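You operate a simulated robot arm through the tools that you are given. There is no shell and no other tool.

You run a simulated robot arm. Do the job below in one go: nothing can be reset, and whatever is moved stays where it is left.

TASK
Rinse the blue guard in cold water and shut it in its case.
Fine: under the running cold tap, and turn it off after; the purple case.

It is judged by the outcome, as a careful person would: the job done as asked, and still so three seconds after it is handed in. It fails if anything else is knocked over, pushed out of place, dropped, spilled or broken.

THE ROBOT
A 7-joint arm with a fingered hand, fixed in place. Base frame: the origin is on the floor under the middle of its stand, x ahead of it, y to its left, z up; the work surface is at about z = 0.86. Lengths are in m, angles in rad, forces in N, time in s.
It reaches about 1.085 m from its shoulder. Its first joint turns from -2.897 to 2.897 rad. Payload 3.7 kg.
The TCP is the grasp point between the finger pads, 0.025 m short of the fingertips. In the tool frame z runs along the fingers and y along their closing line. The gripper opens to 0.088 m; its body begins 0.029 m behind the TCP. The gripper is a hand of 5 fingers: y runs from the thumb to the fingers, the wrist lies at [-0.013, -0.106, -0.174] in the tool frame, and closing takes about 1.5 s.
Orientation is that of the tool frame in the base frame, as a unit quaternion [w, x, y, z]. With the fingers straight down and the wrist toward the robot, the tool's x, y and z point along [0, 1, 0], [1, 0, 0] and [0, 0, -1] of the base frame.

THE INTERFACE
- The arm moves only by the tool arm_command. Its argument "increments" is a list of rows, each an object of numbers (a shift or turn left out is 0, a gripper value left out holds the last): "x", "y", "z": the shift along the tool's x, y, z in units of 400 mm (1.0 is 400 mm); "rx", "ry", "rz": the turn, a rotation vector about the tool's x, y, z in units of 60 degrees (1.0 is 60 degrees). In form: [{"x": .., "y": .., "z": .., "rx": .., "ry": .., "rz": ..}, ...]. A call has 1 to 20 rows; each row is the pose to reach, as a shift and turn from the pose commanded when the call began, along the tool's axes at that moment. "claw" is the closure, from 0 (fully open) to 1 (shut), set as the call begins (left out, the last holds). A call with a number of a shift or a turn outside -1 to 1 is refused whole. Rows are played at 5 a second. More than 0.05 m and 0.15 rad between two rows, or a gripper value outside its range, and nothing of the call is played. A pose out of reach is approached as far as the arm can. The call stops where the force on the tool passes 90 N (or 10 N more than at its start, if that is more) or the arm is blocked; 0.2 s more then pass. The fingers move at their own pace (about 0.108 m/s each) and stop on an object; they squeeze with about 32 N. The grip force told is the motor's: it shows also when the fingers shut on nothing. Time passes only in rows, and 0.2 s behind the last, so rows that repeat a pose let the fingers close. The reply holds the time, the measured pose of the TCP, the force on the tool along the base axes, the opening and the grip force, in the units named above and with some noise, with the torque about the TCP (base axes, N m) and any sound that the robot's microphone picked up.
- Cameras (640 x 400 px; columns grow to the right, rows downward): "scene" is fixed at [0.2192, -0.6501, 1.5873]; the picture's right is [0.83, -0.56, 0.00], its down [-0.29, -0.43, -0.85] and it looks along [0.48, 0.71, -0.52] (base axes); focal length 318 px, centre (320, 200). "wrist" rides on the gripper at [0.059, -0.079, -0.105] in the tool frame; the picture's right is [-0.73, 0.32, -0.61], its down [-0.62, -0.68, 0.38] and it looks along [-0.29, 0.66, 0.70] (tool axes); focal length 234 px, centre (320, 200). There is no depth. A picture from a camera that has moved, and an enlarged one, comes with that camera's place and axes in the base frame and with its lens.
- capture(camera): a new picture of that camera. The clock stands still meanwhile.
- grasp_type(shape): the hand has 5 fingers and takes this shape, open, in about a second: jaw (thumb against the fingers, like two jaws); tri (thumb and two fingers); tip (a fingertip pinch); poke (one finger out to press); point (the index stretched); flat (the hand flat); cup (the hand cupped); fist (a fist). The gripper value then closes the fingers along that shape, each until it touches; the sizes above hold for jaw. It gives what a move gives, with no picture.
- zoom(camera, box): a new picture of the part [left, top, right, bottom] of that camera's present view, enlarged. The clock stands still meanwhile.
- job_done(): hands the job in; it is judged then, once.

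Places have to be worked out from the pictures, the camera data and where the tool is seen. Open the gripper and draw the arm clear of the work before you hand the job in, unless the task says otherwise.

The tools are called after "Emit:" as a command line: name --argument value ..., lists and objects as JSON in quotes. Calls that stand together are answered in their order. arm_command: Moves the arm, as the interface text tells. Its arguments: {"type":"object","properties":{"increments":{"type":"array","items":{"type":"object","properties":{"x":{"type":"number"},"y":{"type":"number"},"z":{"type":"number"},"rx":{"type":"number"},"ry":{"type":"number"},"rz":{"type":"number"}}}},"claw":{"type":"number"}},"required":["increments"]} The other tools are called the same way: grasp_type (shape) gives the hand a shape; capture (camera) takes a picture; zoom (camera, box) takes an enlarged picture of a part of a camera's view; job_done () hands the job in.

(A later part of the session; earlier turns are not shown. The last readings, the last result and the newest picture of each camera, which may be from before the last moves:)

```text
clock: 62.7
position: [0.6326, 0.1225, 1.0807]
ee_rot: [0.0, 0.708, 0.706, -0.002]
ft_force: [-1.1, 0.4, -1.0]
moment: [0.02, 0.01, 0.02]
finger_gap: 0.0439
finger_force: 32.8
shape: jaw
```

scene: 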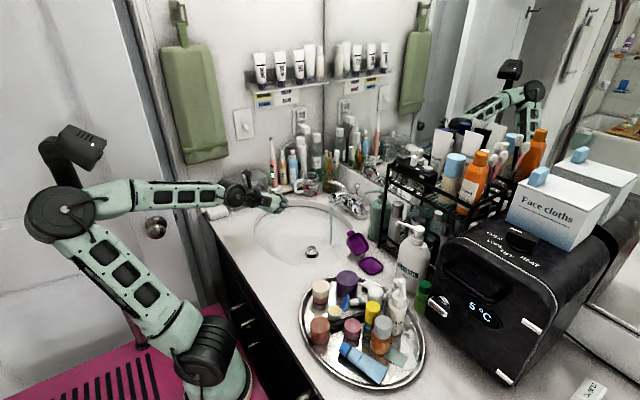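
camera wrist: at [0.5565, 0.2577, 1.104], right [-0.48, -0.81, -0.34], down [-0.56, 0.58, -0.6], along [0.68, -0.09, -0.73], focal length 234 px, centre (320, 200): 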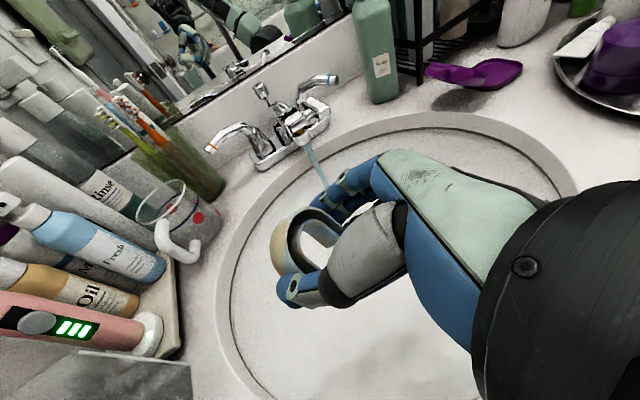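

Back at the default orientation with the guard still held. Now I roll the other way, moving slightly forward as well.

Emit:
arm_command --increments '[{"x": 0.007, "y": 0.0136, "rx": -0.0514, "ry": -0.0806, "rz": -0.0889}, {"x": 0.0136, "y": 0.0273, "rx": -0.1027, "ry": -0.1613, "rz": -0.1778}, {"x": 0.0205, "y": 0.041, "rx": -0.1541, "ry": -0.2419, "rz": -0.2667}, {"x": 0.0273, "y": 0.0545, "rx": -0.2055, "ry": -0.3225, "rz": -0.3556}, {"x": 0.034, "y": 0.068, "rx": -0.2568, "ry": -0.4032, "rz": -0.4445}, {"x": 0.041, "y": 0.082, "rx": -0.3082, "ry": -0.4838, "rz": -0.5335}, {"x": 0.048, "y": 0.0955, "rx": -0.3595, "ry": -0.5645, "rz": -0.6224}, {"x": 0.0545, "y": 0.109, "rx": -0.4109, "ry": -0.6451, "rz": -0.7113}, {"x": 0.0614, "y": 0.1227, "rx": -0.4623, "ry": -0.7257, "rz": -0.8002}, {"x": 0.0682, "y": 0.1364, "rx": -0.5136, "ry": -0.8064, "rz": -0.8891}, {"x": 0.075, "y": 0.15, "rx": -0.565, "ry": -0.887, "rz": -0.978}, {"x": 0.075, "y": 0.15, "rx": -0.565, "ry": -0.887, "rz": -0.978}]'

Emit:
capture --camera "wrist"

Emit:
zoom --camera "scene" --box '[225, 110, 385, 240]'

```text
clock: 65.3
position: [0.6928, 0.1518, 1.0805]
ee_rot: [0.488, 0.187, 0.846, -0.11]
ft_force: [-0.3, 0.2, 0.2]
moment: [-0.02, -0.03, -0.01]
finger_gap: 0.0437
finger_force: 31.9
shape: jaw
```

```text
taken
camera wrist: at [0.5493, 0.1316, 1.0817], right [-0.01, 0.36, 0.93], down [0.29, -0.89, 0.35], along [0.96, 0.28, -0.1], focal length 234 px, centre (320, 200)
```

wrist: 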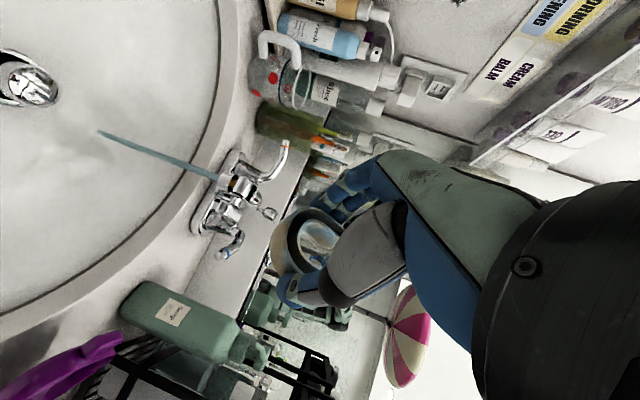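

```text
3.08 times, centred on (305, 175) of scene
camera zoom: at [0.2192, -0.6501, 1.5873], right [0.83, -0.56, 0.0], down [-0.29, -0.43, -0.85], along [0.48, 0.71, -0.52], focal length 980 px, centre (366, 277)
```

zoom: 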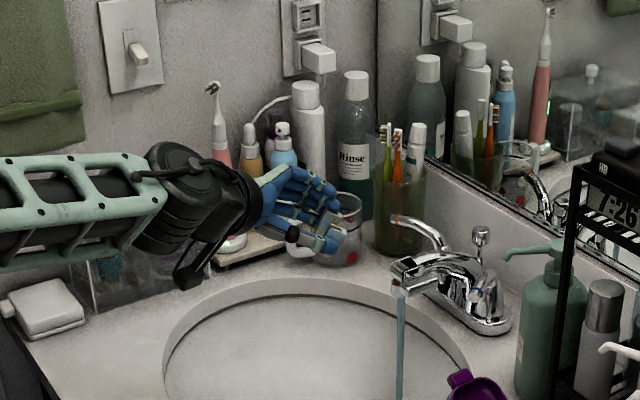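

The opposite roll reached exactly. The guard's opening now faces up with fingers to the left and thumb to the right. I move over the basin in front of the spout and descend to TCP z≈0.88.

Emit:
arm_command --increments '[{"x": 0.049, "y": 0.044, "z": 0.0495}, {"x": 0.098, "y": 0.088, "z": 0.099}, {"x": 0.1465, "y": 0.132, "z": 0.1485}, {"x": 0.2115, "y": 0.132, "z": 0.186}, {"x": 0.2765, "y": 0.1325, "z": 0.2237}, {"x": 0.3415, "y": 0.133, "z": 0.2613}, {"x": 0.4065, "y": 0.133, "z": 0.2988}, {"x": 0.4065, "y": 0.133, "z": 0.2988}]'

Emit:
zoom --camera "scene" --box '[240, 150, 380, 270]'

Emit:
capture --camera "wrist"

```text
clock: 67.1
position: [0.7332, 0.19, 0.8787]
ee_rot: [0.488, 0.187, 0.846, -0.11]
ft_force: [0.5, -0.2, 0.3]
moment: [0.0, -0.01, -0.01]
finger_gap: 0.044
finger_force: 32.1
shape: jaw
```

```text
3.33 times, centred on (310, 210) of scene
camera zoom: at [0.2192, -0.6501, 1.5873], right [0.83, -0.56, 0.0], down [-0.29, -0.43, -0.85], along [0.48, 0.71, -0.52], focal length 1062 px, centre (353, 167)
```

zoom: 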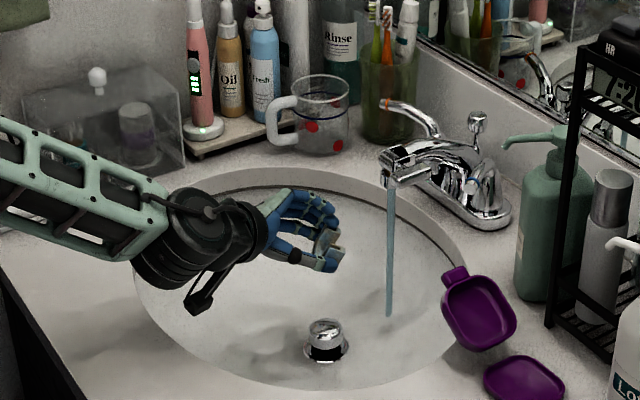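

```text
taken
camera wrist: at [0.5898, 0.1704, 0.8811], right [-0.01, 0.36, 0.93], down [0.29, -0.89, 0.35], along [0.96, 0.28, -0.1], focal length 234 px, centre (320, 200)
```

wrist: 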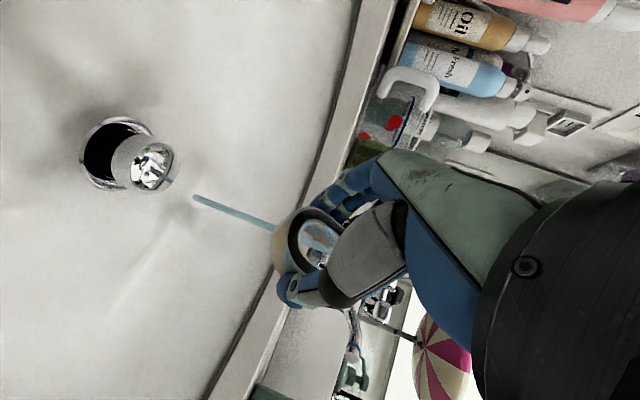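

The stream lines up just ahead of the guard. I move forward and down so the guard's centre comes into the stream at about (0.833, 0.19, 0.81), below the outlet.

Emit:
arm_command --increments '[{"x": 0.0105, "y": 0.015, "z": 0.043}, {"x": 0.021, "y": 0.03, "z": 0.086}, {"x": 0.0315, "y": 0.045, "z": 0.129}, {"x": 0.042, "y": 0.06, "z": 0.172}, {"x": 0.036, "y": 0.0745, "z": 0.2015}, {"x": 0.03, "y": 0.0885, "z": 0.231}]'

Emit:
zoom --camera "scene" --box '[270, 160, 390, 270]'

Emit:
zoom --camera "wrist" --box '[180, 120, 420, 340]'

```text
clock: 68.5
position: [0.8161, 0.1921, 0.8217]
ee_rot: [0.488, 0.188, 0.845, -0.11]
ft_force: [0.4, -0.3, 0.1]
moment: [-0.01, 0.0, 0.01]
finger_gap: 0.0436
finger_force: 32.3
shape: jaw
```

```text
3.64 times, centred on (330, 215) of scene
camera zoom: at [0.2192, -0.6501, 1.5873], right [0.83, -0.56, 0.0], down [-0.29, -0.43, -0.85], along [0.48, 0.71, -0.52], focal length 1158 px, centre (284, 146)
```

zoom: 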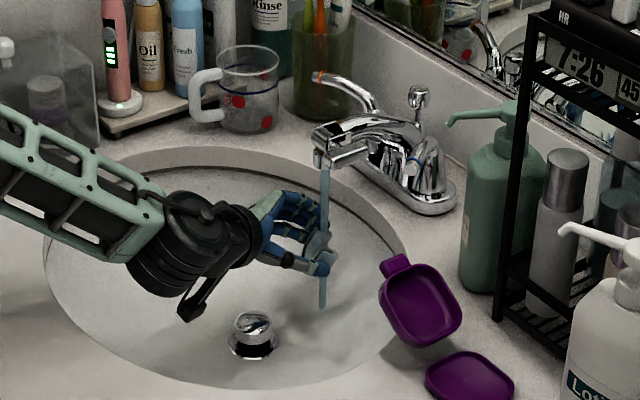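

```text
1.82 times, centred on (300, 230) of wrist
camera zoom: at [0.6728, 0.1715, 0.8236], right [-0.01, 0.36, 0.93], down [0.29, -0.89, 0.35], along [0.96, 0.28, -0.1], focal length 426 px, centre (356, 146)
```

zoom: 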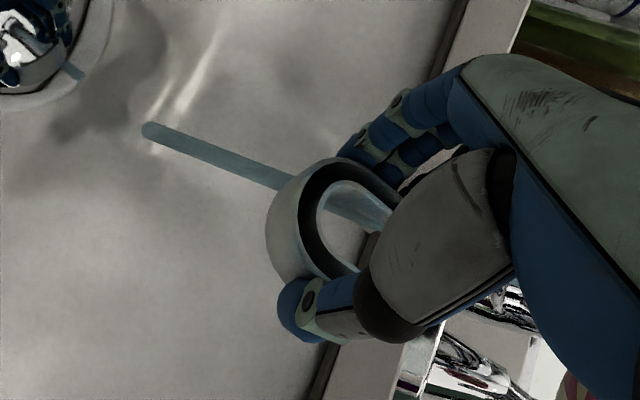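

The guard already looks less stained. I zoom closely to see whether the stream really hits it or passes behind.

Emit:
zoom --camera "scene" --box '[340, 195, 372, 245]'

Emit:
zoom --camera "wrist" --box '[270, 180, 390, 300]'

```text
8.00 times, centred on (356, 220) of scene
camera zoom: at [0.2192, -0.6501, 1.5873], right [0.83, -0.56, 0.0], down [-0.29, -0.43, -0.85], along [0.48, 0.71, -0.52], focal length 2548 px, centre (32, 40)
```

zoom: 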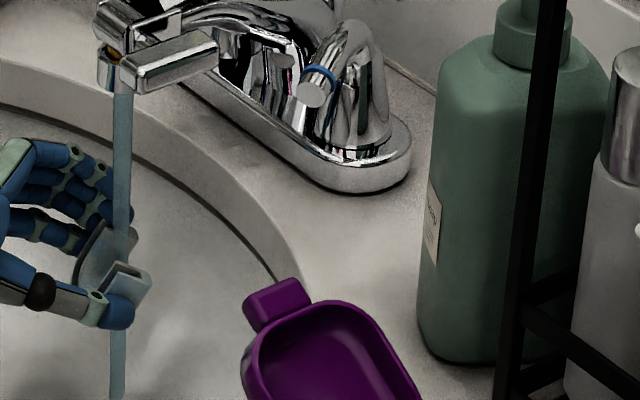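

```text
3.33 times, centred on (330, 240) of wrist
camera zoom: at [0.6728, 0.1715, 0.8236], right [-0.01, 0.36, 0.93], down [0.29, -0.89, 0.35], along [0.96, 0.28, -0.1], focal length 781 px, centre (287, 67)
```

zoom: 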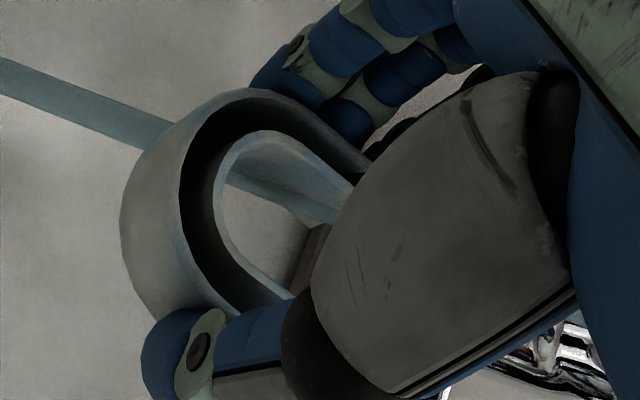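

The stream runs right into the U between the legs and the brown stain is fading. I hold it there and shift it gently forward, back and sideways so every part gets rinsed.

Emit:
arm_command --increments '[{"z": 0.0}, {"z": 0.0}, {"z": 0.0}, {"z": 0.0}, {"z": 0.0}, {"x": -0.0068, "y": 0.0064, "z": 0.0118}, {"x": -0.0068, "y": 0.0064, "z": 0.0118}, {"x": -0.0068, "y": 0.0064, "z": 0.0118}, {"x": 0.0114, "y": -0.0106, "z": -0.0196}, {"x": 0.0114, "y": -0.0106, "z": -0.0196}, {"x": 0.0114, "y": -0.0106, "z": -0.0196}, {"x": 0.0062, "y": 0.0271, "z": -0.011}, {"x": 0.0062, "y": 0.0271, "z": -0.011}, {"x": 0.0062, "y": 0.0271, "z": -0.011}, {"x": -0.0062, "y": -0.0271, "z": 0.011}, {"x": -0.0062, "y": -0.0271, "z": 0.011}, {"x": -0.0062, "y": -0.0271, "z": 0.011}, {"z": 0.0}, {"z": 0.0}, {"z": 0.0}]'

Emit:
zoom --camera "wrist" --box '[240, 160, 400, 300]'

Emit:
zoom --camera "scene" --box '[335, 180, 375, 245]'

```text
clock: 72.7
position: [0.8152, 0.1905, 0.8243]
ee_rot: [0.487, 0.188, 0.846, -0.11]
ft_force: [-0.1, 0.0, 0.6]
moment: [-0.01, -0.02, -0.01]
finger_gap: 0.0437
finger_force: 32.5
shape: jaw
```

```text
2.86 times, centred on (320, 230) of wrist
camera zoom: at [0.6728, 0.1711, 0.825], right [-0.01, 0.36, 0.93], down [0.29, -0.89, 0.35], along [0.96, 0.28, -0.1], focal length 669 px, centre (320, 114)
```

zoom: 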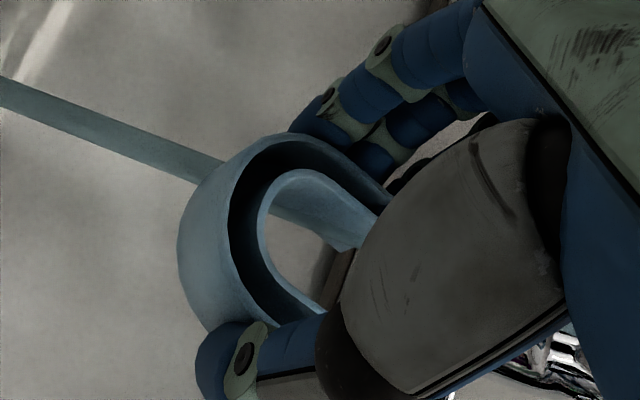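

```text
6.15 times, centred on (355, 212) of scene
camera zoom: at [0.2192, -0.6501, 1.5873], right [0.83, -0.56, 0.0], down [-0.29, -0.43, -0.85], along [0.48, 0.71, -0.52], focal length 1960 px, centre (105, 123)
```

zoom: 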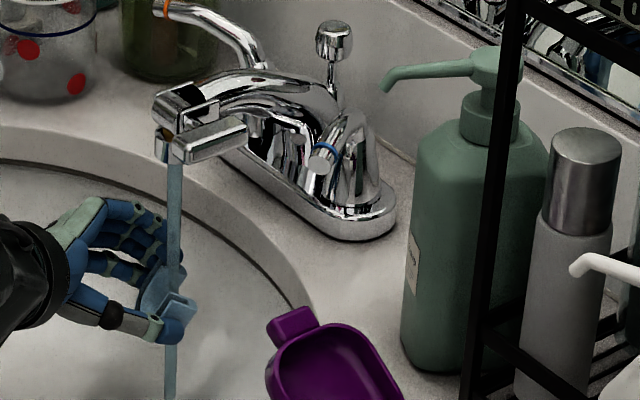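

The guard has turned clean blue. I give it another few seconds in the stream to be thorough.

Emit:
arm_command --increments '[{"z": 0.0}, {"z": 0.0}, {"z": 0.0}, {"z": 0.0}, {"z": 0.0}, {"x": -0.0068, "y": 0.0064, "z": 0.0118}, {"x": -0.0068, "y": 0.0064, "z": 0.0118}, {"x": 0.0114, "y": -0.0106, "z": -0.0196}, {"x": 0.0114, "y": -0.0106, "z": -0.0196}, {"x": 0.0062, "y": 0.0271, "z": -0.011}, {"x": 0.0062, "y": 0.0271, "z": -0.011}, {"x": -0.0062, "y": -0.0271, "z": 0.011}, {"x": -0.0062, "y": -0.0271, "z": 0.011}, {"z": 0.0}, {"z": 0.0}, {"z": 0.0}, {"z": 0.0}, {"z": 0.0}, {"z": 0.0}, {"z": 0.0}]'

Emit:
zoom --camera "wrist" --box '[240, 160, 400, 300]'

```text
clock: 76.9
position: [0.8153, 0.1919, 0.8228]
ee_rot: [0.487, 0.188, 0.846, -0.111]
ft_force: [-0.1, -0.2, -0.3]
moment: [0.01, -0.01, 0.0]
finger_gap: 0.0438
finger_force: 31.8
shape: jaw
```

```text
2.86 times, centred on (320, 230) of wrist
camera zoom: at [0.6728, 0.1717, 0.8247], right [-0.01, 0.36, 0.93], down [0.29, -0.89, 0.35], along [0.96, 0.28, -0.1], focal length 669 px, centre (320, 114)
```

zoom: 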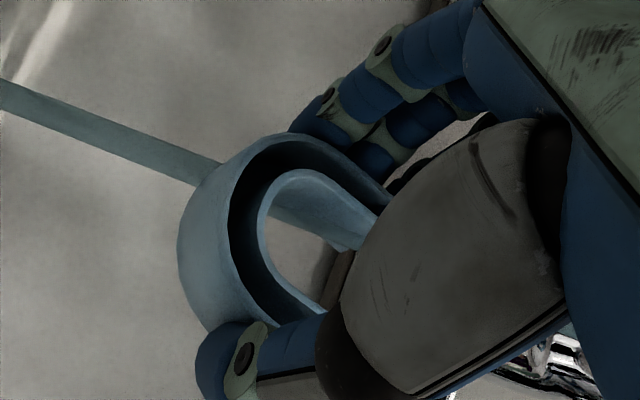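

Rinsed: the guard is uniformly clean blue. I withdraw it along the way I came, back and up out of the basin, then rotate back to the default orientation.

Emit:
arm_command --increments '[{"x": 0.0117, "y": -0.027, "z": -0.06}, {"x": -0.011, "y": -0.0565, "z": -0.145}, {"x": -0.034, "y": -0.0858, "z": -0.2305}, {"x": -0.12, "y": -0.086, "z": -0.28}, {"x": -0.207, "y": -0.0865, "z": -0.331}, {"x": -0.294, "y": -0.0868, "z": -0.381}, {"x": -0.345, "y": -0.131, "z": -0.429}, {"x": -0.397, "y": -0.176, "z": -0.477}, {"x": -0.448, "y": -0.22, "z": -0.524}, {"x": -0.448, "y": -0.22, "z": -0.524}]'

Emit:
arm_command --increments '[{"rx": 0.0514, "ry": 0.0806, "rz": 0.0889}, {"rx": 0.1027, "ry": 0.1613, "rz": 0.1778}, {"rx": 0.1541, "ry": 0.2419, "rz": 0.2667}, {"rx": 0.2055, "ry": 0.3225, "rz": 0.3556}, {"rx": 0.2568, "ry": 0.4032, "rz": 0.4445}, {"rx": 0.3082, "ry": 0.4838, "rz": 0.5335}, {"rx": 0.3595, "ry": 0.5645, "rz": 0.6224}, {"rx": 0.4109, "ry": 0.6451, "rz": 0.7113}, {"rx": 0.4623, "ry": 0.7257, "rz": 0.8002}, {"rx": 0.5136, "ry": 0.8064, "rz": 0.8891}, {"rx": 0.565, "ry": 0.887, "rz": 0.978}, {"rx": 0.565, "ry": 0.887, "rz": 0.978}]'

Emit:
capture --camera "wrist"

Emit:
capture --camera "scene"

```text
clock: 79.1
position: [0.697, 0.1523, 1.0839]
ee_rot: [0.488, 0.188, 0.845, -0.109]
ft_force: [0.0, 0.0, -0.5]
moment: [0.01, 0.0, -0.01]
finger_gap: 0.0435
finger_force: 32.4
shape: jaw
```

```text
clock: 81.7
position: [0.6956, 0.1518, 1.084]
ee_rot: [-0.001, 0.709, 0.705, -0.001]
ft_force: [0.3, -0.1, -0.5]
moment: [0.0, 0.01, 0.01]
finger_gap: 0.0435
finger_force: 31.6
shape: jaw
```

```text
taken
camera wrist: at [0.6166, 0.2111, 1.1883], right [0.32, -0.73, 0.61], down [-0.68, -0.62, -0.38], along [0.65, -0.29, -0.7], focal length 234 px, centre (320, 200)
```

wrist: 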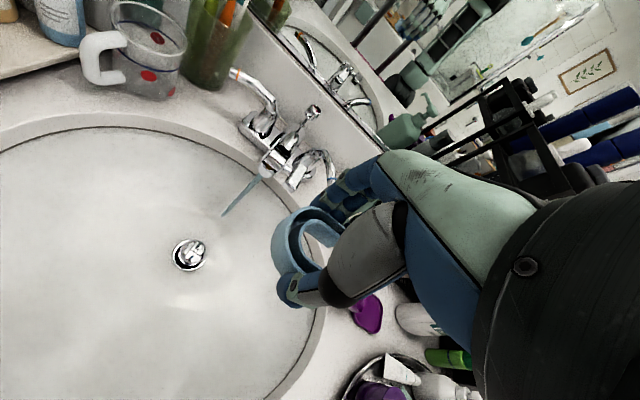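

```text
taken
```

scene: 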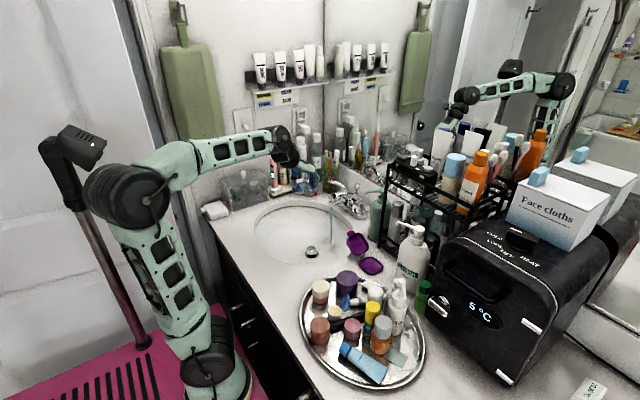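

Guard clean and still firmly held. I now move over toward the case for a good wrist view of its tray before placing.

Emit:
arm_command --increments '[{"x": -0.09, "y": 0.002, "z": -0.03}, {"x": -0.19, "y": 0.004, "z": -0.06}, {"x": -0.29, "y": 0.006, "z": -0.09}, {"x": -0.39, "y": 0.008, "z": -0.09}, {"x": -0.49, "y": 0.01, "z": -0.09}, {"x": -0.59, "y": 0.011, "z": -0.09}, {"x": -0.68, "y": 0.0125, "z": -0.09}, {"x": -0.68, "y": 0.0125, "z": -0.09}]'

Emit:
capture --camera "wrist"

Emit:
zoom --camera "wrist" --box '[180, 140, 320, 300]'

Emit:
zoom --camera "scene" --box '[320, 190, 440, 300]'

```text
clock: 83.5
position: [0.6987, -0.1204, 1.119]
ee_rot: [0.0, 0.708, 0.706, -0.001]
ft_force: [-0.4, -0.1, 0.0]
moment: [0.02, 0.04, 0.0]
finger_gap: 0.0437
finger_force: 31.9
shape: jaw
```

```text
taken
camera wrist: at [0.6193, -0.0612, 1.2231], right [0.32, -0.73, 0.61], down [-0.68, -0.62, -0.38], along [0.65, -0.29, -0.7], focal length 234 px, centre (320, 200)
```

wrist: 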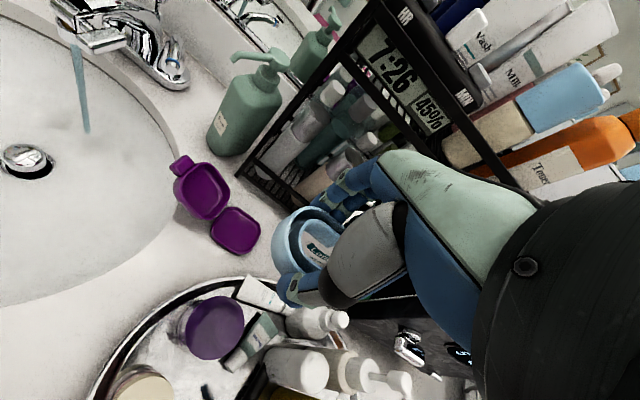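

```text
2.50 times, centred on (250, 220) of wrist
camera zoom: at [0.6193, -0.0612, 1.2231], right [0.32, -0.73, 0.61], down [-0.68, -0.62, -0.38], along [0.65, -0.29, -0.7], focal length 585 px, centre (495, 150)
```

zoom: 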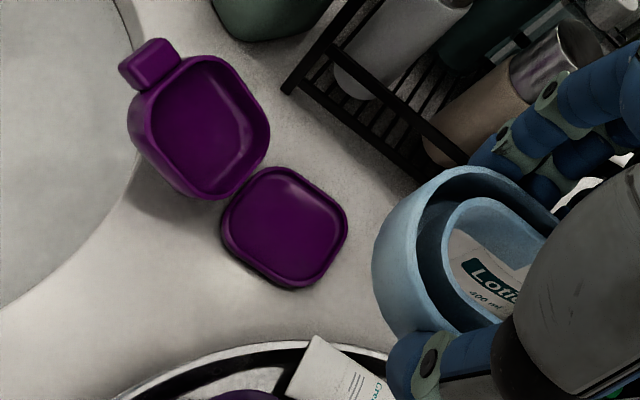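

```text
3.64 times, centred on (380, 245) of scene
camera zoom: at [0.2192, -0.6501, 1.5873], right [0.83, -0.56, 0.0], down [-0.29, -0.43, -0.85], along [0.48, 0.71, -0.52], focal length 1158 px, centre (102, 36)
```

zoom: 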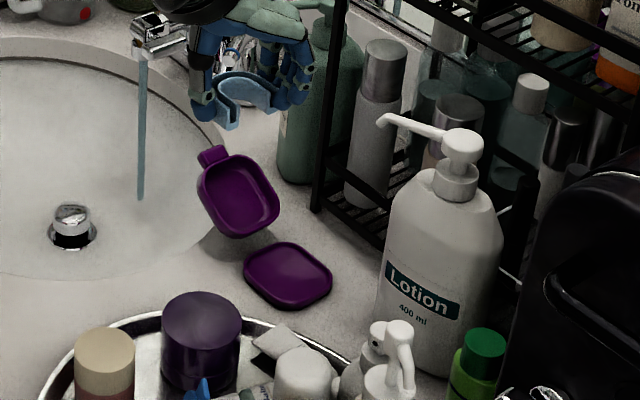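

Tray centre is about (0.786, −0.104), with the rim low at about z 0.868. I'll place the guard with the hand yawed so the wrist is toward the lid side, high above it. I start that 90° yaw in free space above.

Emit:
arm_command --increments '[{"x": 0.025, "y": 0.017, "rz": 0.125}, {"x": 0.05, "y": 0.033, "rz": 0.25}, {"x": 0.075, "y": 0.05, "rz": 0.375}, {"x": 0.1, "y": 0.067, "rz": 0.5}, {"x": 0.125, "y": 0.083, "rz": 0.625}, {"x": 0.15, "y": 0.1, "rz": 0.75}]'

Emit:
arm_command --increments '[{"rz": 0.125}, {"rz": 0.25}, {"rz": 0.375}, {"rz": 0.5}, {"rz": 0.625}, {"rz": 0.75}, {"rz": 0.75}, {"rz": 0.75}]'

Emit:
capture --camera "wrist"

Emit:
zoom --camera "scene" --box '[320, 170, 440, 290]'

```text
clock: 84.9
position: [0.7401, -0.061, 1.12]
ee_rot: [0.001, 0.925, 0.38, -0.001]
ft_force: [-0.3, 0.0, 0.3]
moment: [-0.03, -0.02, 0.0]
finger_gap: 0.0436
finger_force: 31.8
shape: jaw
```

```text
clock: 86.7
position: [0.739, -0.0614, 1.1201]
ee_rot: [0.001, 1.0, -0.002, -0.001]
ft_force: [-0.1, -0.6, 0.1]
moment: [0.0, -0.02, 0.02]
finger_gap: 0.0439
finger_force: 32.0
shape: jaw
```

```text
taken
camera wrist: at [0.7991, 0.0185, 1.224], right [-0.73, -0.32, 0.61], down [-0.62, 0.68, -0.38], along [-0.29, -0.66, -0.69], focal length 234 px, centre (320, 200)
```

wrist: 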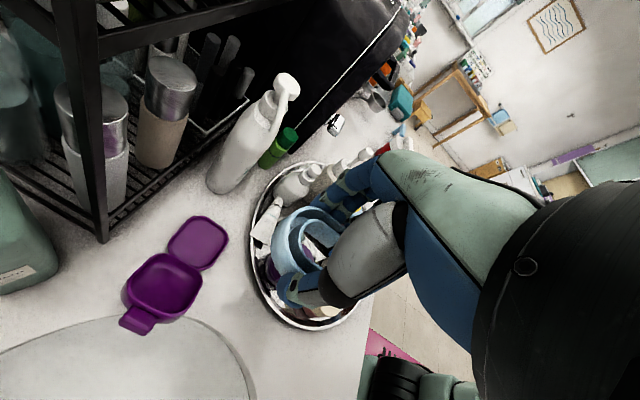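

```text
3.33 times, centred on (380, 230) of scene
camera zoom: at [0.2192, -0.6501, 1.5873], right [0.83, -0.56, 0.0], down [-0.29, -0.43, -0.85], along [0.48, 0.71, -0.52], focal length 1062 px, centre (120, 100)
```

zoom: 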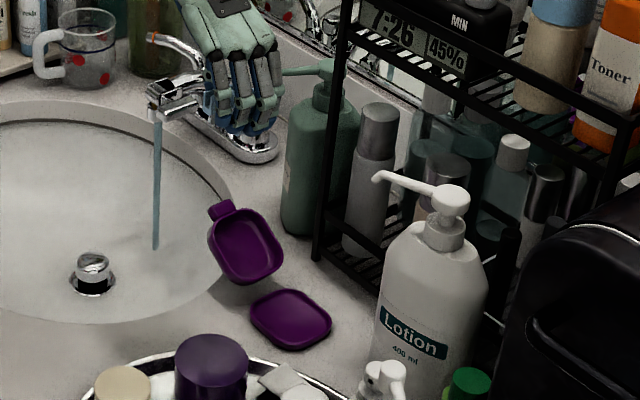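

The yaw reached fully here. This view shows tray and lid nicely; I zoom for a last measurement.

Emit:
zoom --camera "wrist" --box '[100, 200, 250, 350]'

Emit:
zoom --camera "wrist" --box '[250, 160, 410, 320]'

```text
2.67 times, centred on (175, 275) of wrist
camera zoom: at [0.7991, 0.0185, 1.224], right [-0.73, -0.32, 0.61], down [-0.62, 0.68, -0.38], along [-0.29, -0.66, -0.69], focal length 624 px, centre (707, 0)
```

zoom: 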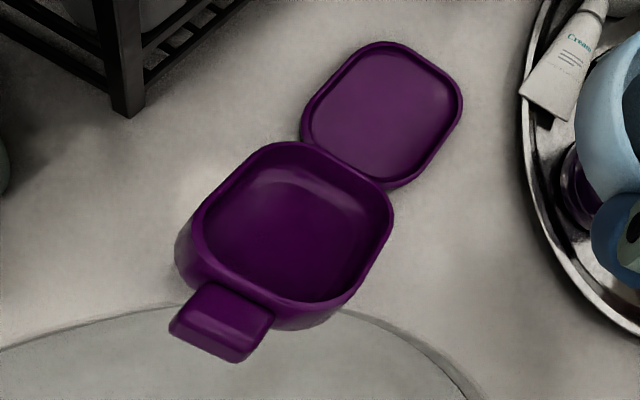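

```text
2.50 times, centred on (330, 240) of wrist
camera zoom: at [0.7991, 0.0185, 1.224], right [-0.73, -0.32, 0.61], down [-0.62, 0.68, -0.38], along [-0.29, -0.66, -0.69], focal length 585 px, centre (295, 100)
```

zoom: 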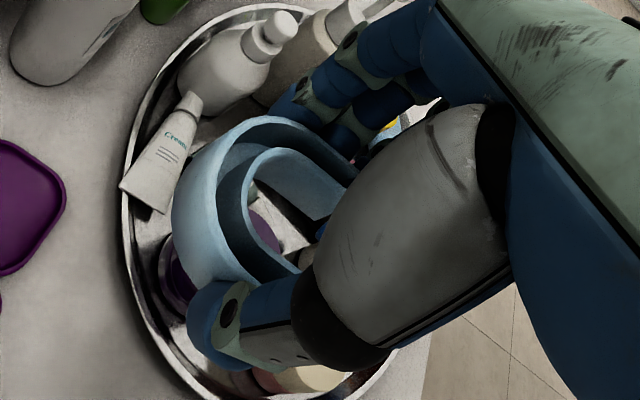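

Three views agree on the tray centre (0.787, −0.1045). Before descending I check where the lotion pump's nozzle is relative to my fingers.

Emit:
zoom --camera "wrist" --box '[190, 50, 330, 200]'

```text
2.67 times, centred on (260, 125) of wrist
camera zoom: at [0.7991, 0.0185, 1.224], right [-0.73, -0.32, 0.61], down [-0.62, 0.68, -0.38], along [-0.29, -0.66, -0.69], focal length 624 px, centre (480, 400)
```

zoom: 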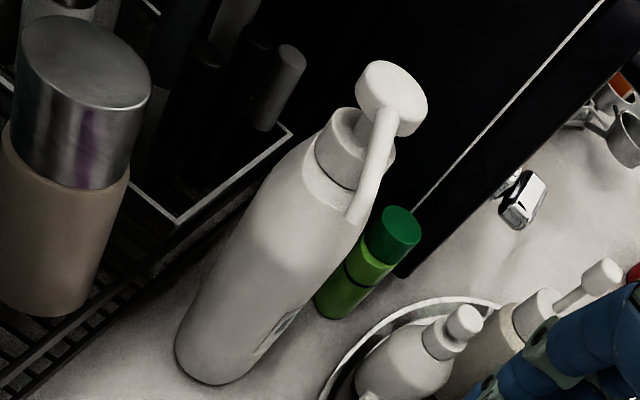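

The nozzle tip is at (0.808, −0.169, 1.06), so I descend a little further from it (y −0.07) first, then slide over the tray below nozzle height.

Emit:
arm_command --increments '[{"x": 0.057, "y": 0.011}, {"x": 0.113, "y": 0.0215}, {"x": 0.113, "y": 0.0215, "z": 0.115}, {"x": 0.113, "y": 0.0215, "z": 0.23}, {"x": 0.113, "y": 0.0215, "z": 0.3375}, {"x": 0.113, "y": 0.057, "z": 0.3375}, {"x": 0.113, "y": 0.0928, "z": 0.3375}, {"x": 0.113, "y": 0.0928, "z": 0.42}, {"x": 0.113, "y": 0.0928, "z": 0.475}, {"x": 0.113, "y": 0.0928, "z": 0.475}]'

Emit:
capture --camera "wrist"

Emit:
zoom --camera "scene" --box '[330, 200, 420, 290]'

```text
clock: 88.9
position: [0.784, -0.0999, 0.9304]
ee_rot: [0.001, 1.0, -0.002, -0.001]
ft_force: [-0.2, -0.9, -1.0]
moment: [0.0, 0.01, -0.04]
finger_gap: 0.0437
finger_force: 31.9
shape: jaw
```

```text
taken
camera wrist: at [0.8436, -0.0202, 1.0344], right [-0.73, -0.32, 0.61], down [-0.62, 0.68, -0.38], along [-0.29, -0.66, -0.69], focal length 234 px, centre (320, 200)
```

wrist: 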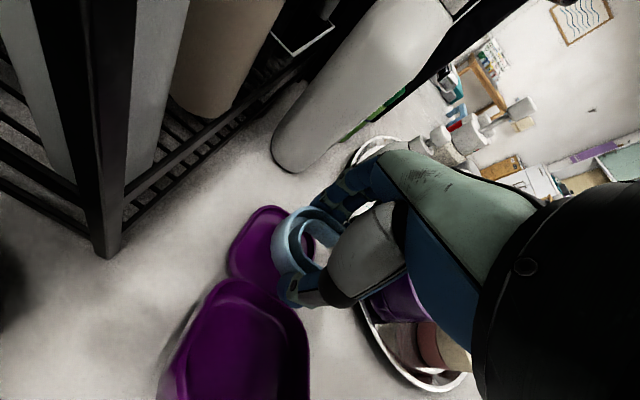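

```text
4.44 times, centred on (375, 245) of scene
camera zoom: at [0.2192, -0.6501, 1.5873], right [0.83, -0.56, 0.0], down [-0.29, -0.43, -0.85], along [0.48, 0.71, -0.52], focal length 1416 px, centre (76, 0)
```

zoom: 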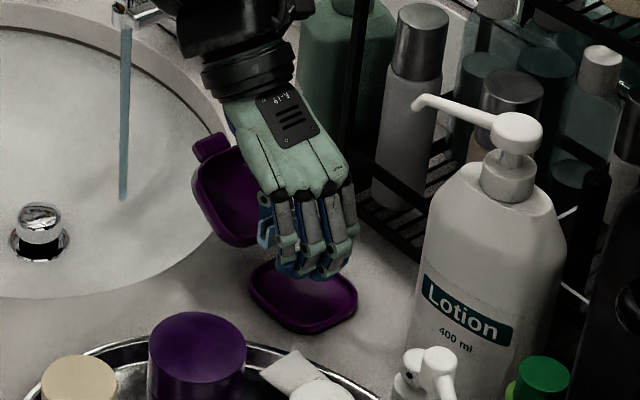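

Hand is over the tray with clear space around. I zoom to check the guard's alignment with the tray.

Emit:
zoom --camera "wrist" --box '[200, 160, 380, 340]'

Emit:
zoom --camera "scene" --box '[360, 225, 410, 285]'

```text
2.22 times, centred on (290, 250) of wrist
camera zoom: at [0.8436, -0.0202, 1.0344], right [-0.73, -0.32, 0.61], down [-0.62, 0.68, -0.38], along [-0.29, -0.66, -0.69], focal length 520 px, centre (387, 89)
```

zoom: 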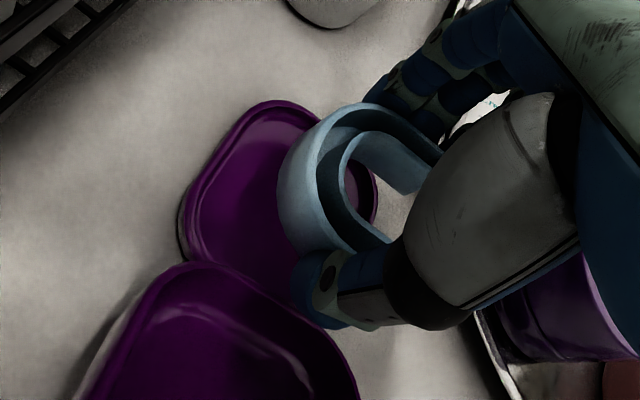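

```text
6.67 times, centred on (385, 255) of scene
camera zoom: at [0.2192, -0.6501, 1.5873], right [0.83, -0.56, 0.0], down [-0.29, -0.43, -0.85], along [0.48, 0.71, -0.52], focal length 2124 px, centre (-113, -167)
```

zoom: 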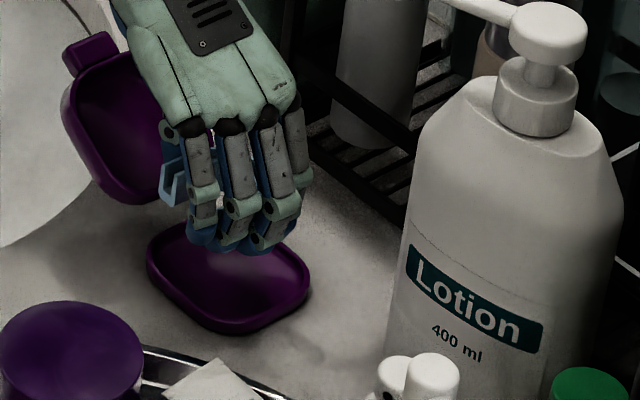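

I want to be sure where the guard sits in the hand, so I zoom closer from the scene camera.

Emit:
zoom --camera "scene" --box '[376, 235, 406, 265]'

Emit:
zoom --camera "wrist" --box '[260, 190, 360, 290]'

```text
13.33 times, centred on (391, 250) of scene
camera zoom: at [0.2192, -0.6501, 1.5873], right [0.83, -0.56, 0.0], down [-0.29, -0.43, -0.85], along [0.48, 0.71, -0.52], focal length 4247 px, centre (-627, -467)
```

zoom: 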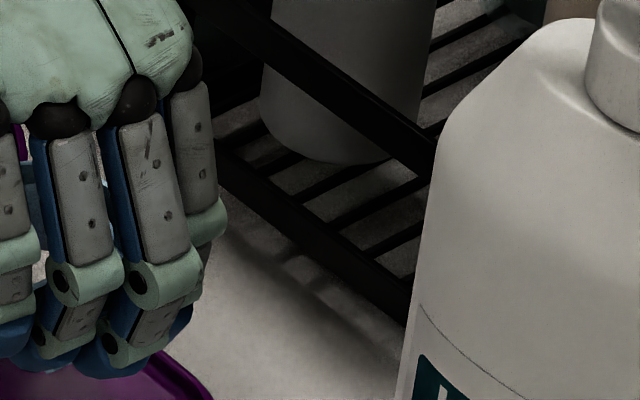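

```text
4.00 times, centred on (310, 240) of wrist
camera zoom: at [0.8436, -0.0202, 1.0344], right [-0.73, -0.32, 0.61], down [-0.62, 0.68, -0.38], along [-0.29, -0.66, -0.69], focal length 937 px, centre (360, 40)
```

zoom: 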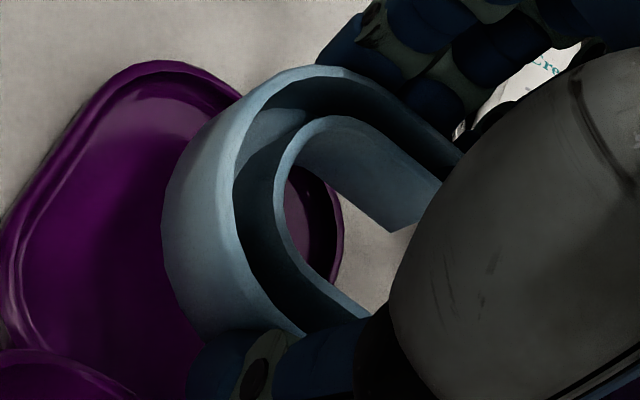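

Measured in the hand: guard 4.4 cm wide, centred at (0.7865, −0.1006); the tray centre is about (0.788, −0.104). I shift 4 mm toward −y and lower so its bottom comes to about rim height.

Emit:
arm_command --increments '[{"x": 0.0025, "y": 0.01, "z": 0.025}, {"x": 0.0025, "y": 0.01, "z": 0.05}, {"x": 0.0025, "y": 0.01, "z": 0.076}, {"x": 0.0025, "y": 0.01, "z": 0.076}]'

Emit:
zoom --camera "wrist" --box '[200, 160, 380, 340]'

Emit:
zoom --camera "scene" --box '[340, 215, 410, 285]'

```text
clock: 89.9
position: [0.7868, -0.1028, 0.9016]
ee_rot: [0.002, 1.0, -0.003, 0.001]
ft_force: [-0.1, -10.1, 11.0]
moment: [0.32, 0.02, 0.0]
finger_gap: 0.0437
finger_force: 32.5
shape: jaw
```

```text
2.22 times, centred on (290, 250) of wrist
camera zoom: at [0.8453, -0.0244, 1.0052], right [-0.73, -0.32, 0.61], down [-0.62, 0.68, -0.38], along [-0.29, -0.66, -0.69], focal length 520 px, centre (387, 89)
```

zoom: 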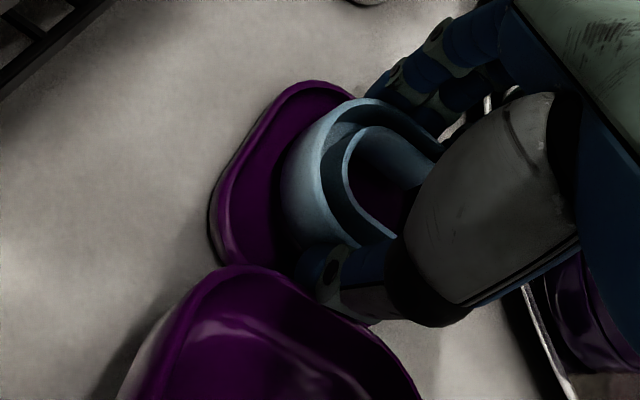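

```text
5.71 times, centred on (375, 250) of scene
camera zoom: at [0.2192, -0.6501, 1.5873], right [0.83, -0.56, 0.0], down [-0.29, -0.43, -0.85], along [0.48, 0.71, -0.52], focal length 1820 px, centre (6, -86)
```

zoom: 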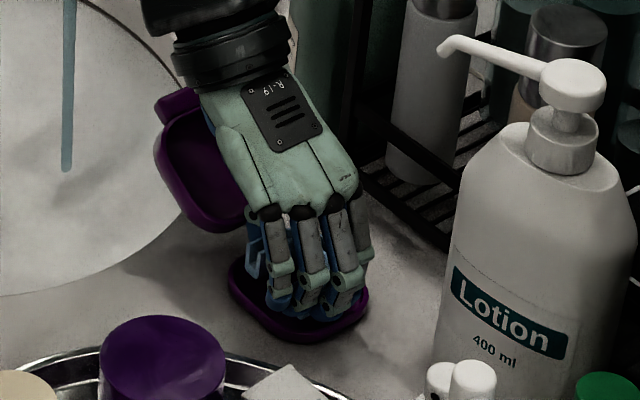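

The reading shows about 15 N pushing −y and up: the thumb is resting on the open lid near its hinge. I back up 12 mm right away and tilt the hand 10° so the thumb side is higher.

Emit:
arm_command --increments '[{"z": -0.03}, {"x": 0.002, "y": 0.005, "z": -0.03, "rx": 0.083}, {"x": 0.004, "y": 0.0105, "z": -0.03, "rx": 0.1667}, {"x": 0.004, "y": 0.0105, "z": -0.03, "rx": 0.1667}]'

Emit:
zoom --camera "wrist" --box '[200, 160, 380, 340]'

Emit:
zoom --camera "scene" --box '[340, 215, 410, 285]'

```text
clock: 90.9
position: [0.7884, -0.1066, 0.9136]
ee_rot: [-0.086, 0.996, -0.002, 0.0]
ft_force: [0.7, -0.1, -0.2]
moment: [0.0, -0.02, 0.0]
finger_gap: 0.0439
finger_force: 31.6
shape: jaw
```

```text
2.22 times, centred on (290, 250) of wrist
camera zoom: at [0.846, -0.0466, 1.0284], right [-0.73, -0.42, 0.54], down [-0.62, 0.74, -0.26], along [-0.29, -0.53, -0.8], focal length 520 px, centre (387, 89)
```

zoom: 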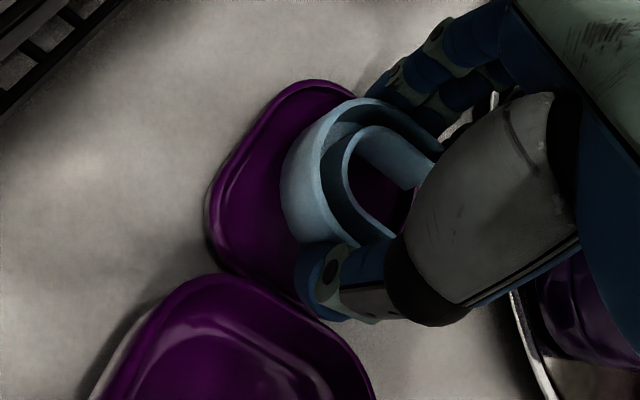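

```text
5.71 times, centred on (375, 250) of scene
camera zoom: at [0.2192, -0.6501, 1.5873], right [0.83, -0.56, 0.0], down [-0.29, -0.43, -0.85], along [0.48, 0.71, -0.52], focal length 1820 px, centre (6, -86)
```

zoom: 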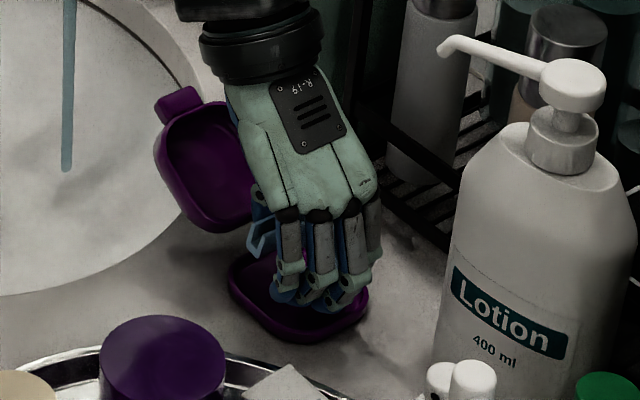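

No force now, and neither tray nor lid has moved. The guard looks centred over the tray; I lower about 1 cm in small steps watching the force.

Emit:
arm_command --increments '[{"y": 0.0017, "z": 0.0099}, {"y": 0.0035, "z": 0.0197}, {"y": 0.0046, "z": 0.0258}, {"y": 0.0046, "z": 0.0258}]'

Emit:
zoom --camera "wrist" --box '[200, 160, 380, 340]'

```text
clock: 91.9
position: [0.787, -0.1067, 0.9007]
ee_rot: [-0.086, 0.996, -0.001, -0.001]
ft_force: [-0.1, 0.0, -0.9]
moment: [0.02, 0.01, 0.03]
finger_gap: 0.0436
finger_force: 32.1
shape: jaw
```

```text
2.22 times, centred on (290, 250) of wrist
camera zoom: at [0.8461, -0.0468, 1.0173], right [-0.73, -0.42, 0.54], down [-0.62, 0.74, -0.26], along [-0.29, -0.53, -0.8], focal length 520 px, centre (387, 89)
```

zoom: 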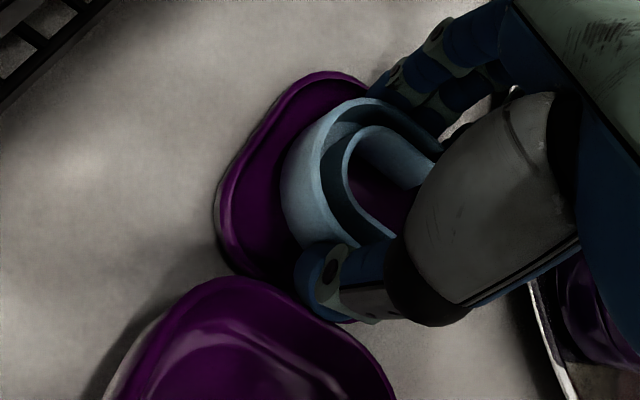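

Still no contact. I lower a few more millimetres.

Emit:
arm_command --increments '[{"y": 0.0007, "z": 0.0037}, {"y": 0.0013, "z": 0.0074}, {"y": 0.0013, "z": 0.0074}]'

```text
clock: 92.7
position: [0.7879, -0.1069, 0.8977]
ee_rot: [-0.086, 0.996, -0.002, -0.002]
ft_force: [0.7, 0.2, 1.2]
moment: [0.0, 0.01, 0.03]
finger_gap: 0.0437
finger_force: 31.8
shape: jaw
```

Hardly any force. Another 2 mm down.

Emit:
arm_command --increments '[{"y": 0.0005, "z": 0.0025}, {"y": 0.0009, "z": 0.0049}, {"y": 0.0009, "z": 0.0049}]'

Emit:
zoom --camera "wrist" --box '[200, 160, 380, 340]'

Emit:
zoom --camera "scene" --box '[345, 225, 405, 285]'

```text
clock: 93.5
position: [0.7868, -0.1068, 0.8961]
ee_rot: [-0.087, 0.996, -0.001, 0.0]
ft_force: [1.6, 0.2, 15.1]
moment: [-0.38, 0.01, 0.03]
finger_gap: 0.0438
finger_force: 32.3
shape: jaw
```

```text
2.22 times, centred on (290, 250) of wrist
camera zoom: at [0.8455, -0.047, 1.013], right [-0.73, -0.42, 0.54], down [-0.62, 0.74, -0.26], along [-0.29, -0.53, -0.8], focal length 520 px, centre (387, 89)
```

zoom: 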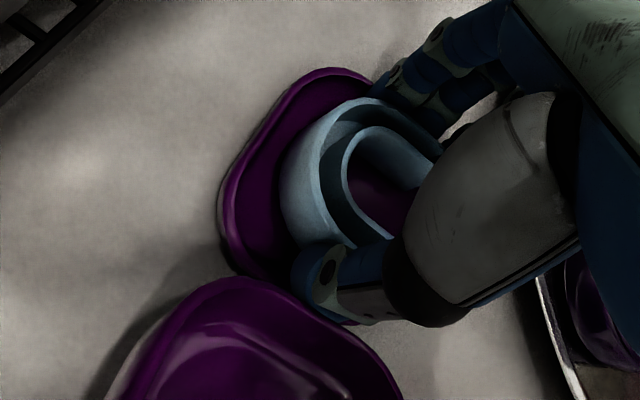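

```text
6.67 times, centred on (375, 255) of scene
camera zoom: at [0.2192, -0.6501, 1.5873], right [0.83, -0.56, 0.0], down [-0.29, -0.43, -0.85], along [0.48, 0.71, -0.52], focal length 2124 px, centre (-47, -167)
```

zoom: 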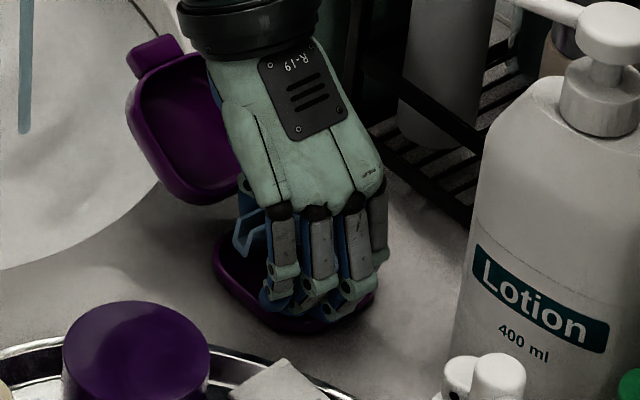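

Light contact now (15 N up, at y≈−0.132): the lower leg or fingertips have reached the tray. I ease up 1 mm and open the hand only slightly, so the thumb doesn't push the lid.

Emit:
arm_command --increments '[{"y": -0.0004, "z": -0.0025}, {"y": -0.0004, "z": -0.0025}]'

Emit:
arm_command --increments '[{"z": 0.0}, {"z": 0.0}, {"z": 0.0}, {"z": 0.0}]' --claw 0.4

Emit:
zoom --camera "wrist" --box '[200, 160, 380, 340]'

```text
clock: 94.1
position: [0.7873, -0.1072, 0.897]
ee_rot: [-0.087, 0.996, -0.001, 0.0]
ft_force: [1.8, -0.7, 6.6]
moment: [-0.19, -0.01, 0.06]
finger_gap: 0.0438
finger_force: 31.7
shape: jaw
```

```text
clock: 95.1
position: [0.7873, -0.1062, 0.8967]
ee_rot: [-0.086, 0.996, -0.001, 0.0]
ft_force: [-0.5, -0.4, 1.1]
moment: [-0.05, 0.02, -0.03]
finger_gap: 0.0472
finger_force: 0.0
shape: jaw
```

```text
2.22 times, centred on (290, 250) of wrist
camera zoom: at [0.8458, -0.0468, 1.0134], right [-0.73, -0.42, 0.54], down [-0.62, 0.74, -0.26], along [-0.29, -0.53, -0.8], focal length 520 px, centre (387, 89)
```

zoom: 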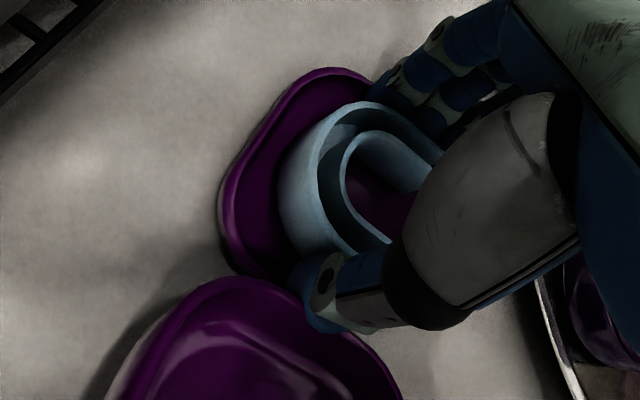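

Grip is released (force 0) and the guard settled into the tray. I open a touch more and then lift straight up.

Emit:
arm_command --increments '[{"z": 0.0}, {"z": 0.0}, {"z": 0.0}]' --claw 0.32

Emit:
zoom --camera "wrist" --box '[200, 160, 380, 340]'

```text
clock: 95.9
position: [0.786, -0.1053, 0.8971]
ee_rot: [-0.087, 0.996, -0.002, -0.001]
ft_force: [-0.9, 2.3, 3.8]
moment: [0.06, 0.05, -0.06]
finger_gap: 0.0486
finger_force: 0.1
shape: jaw
```

```text
2.22 times, centred on (290, 250) of wrist
camera zoom: at [0.8458, -0.0466, 1.0136], right [-0.73, -0.42, 0.54], down [-0.62, 0.74, -0.26], along [-0.29, -0.53, -0.8], focal length 520 px, centre (387, 89)
```

zoom: 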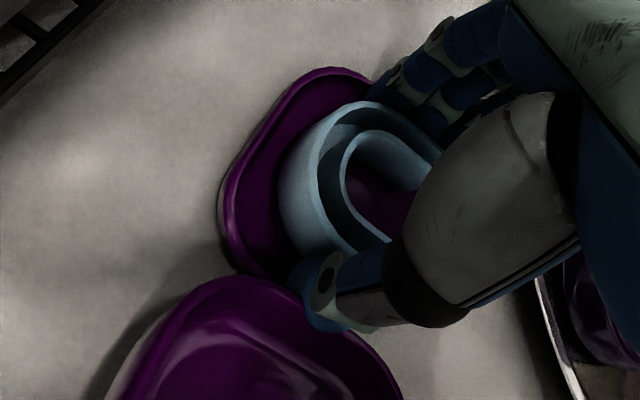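

The fingers now bear lightly on the inside of the rim (gap 0.0486, wider than the guard's 0.044). I lift 2 cm slowly and check that the guard stays.

Emit:
arm_command --increments '[{"y": -0.0022, "z": -0.0123}, {"y": -0.0044, "z": -0.0246}, {"y": -0.0066, "z": -0.037}, {"y": -0.0088, "z": -0.0493}]'

Emit:
zoom --camera "wrist" --box '[200, 160, 380, 340]'

Emit:
zoom --camera "scene" --box '[345, 225, 405, 285]'

```text
clock: 96.9
position: [0.786, -0.1059, 0.9182]
ee_rot: [-0.086, 0.996, -0.001, -0.001]
ft_force: [0.0, 0.6, 0.2]
moment: [-0.01, 0.0, 0.03]
finger_gap: 0.0595
finger_force: 0.1
shape: jaw
```

```text
2.22 times, centred on (290, 250) of wrist
camera zoom: at [0.8461, -0.0468, 1.0334], right [-0.73, -0.42, 0.54], down [-0.62, 0.74, -0.26], along [-0.29, -0.53, -0.8], focal length 520 px, centre (387, 89)
```

zoom: 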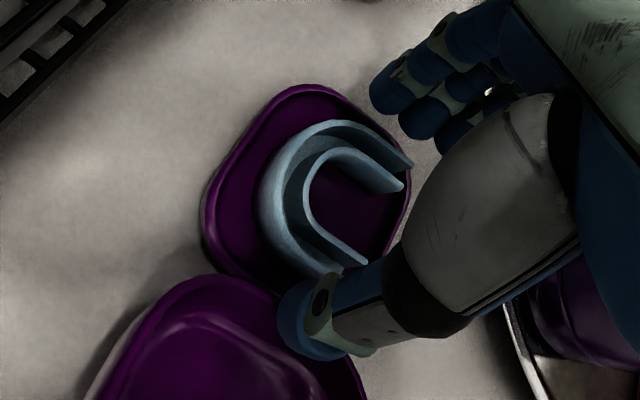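

```text
6.67 times, centred on (375, 255) of scene
camera zoom: at [0.2192, -0.6501, 1.5873], right [0.83, -0.56, 0.0], down [-0.29, -0.43, -0.85], along [0.48, 0.71, -0.52], focal length 2124 px, centre (-47, -167)
```

zoom: 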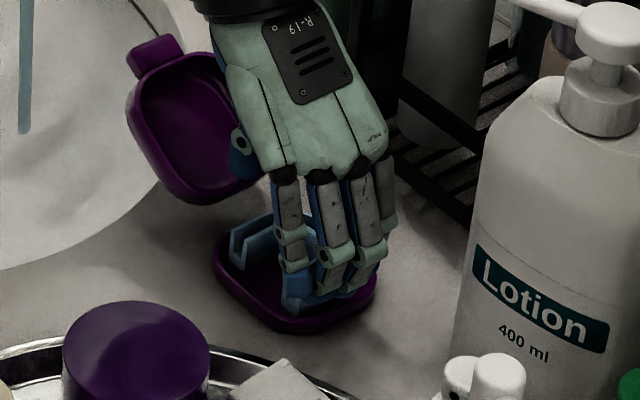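

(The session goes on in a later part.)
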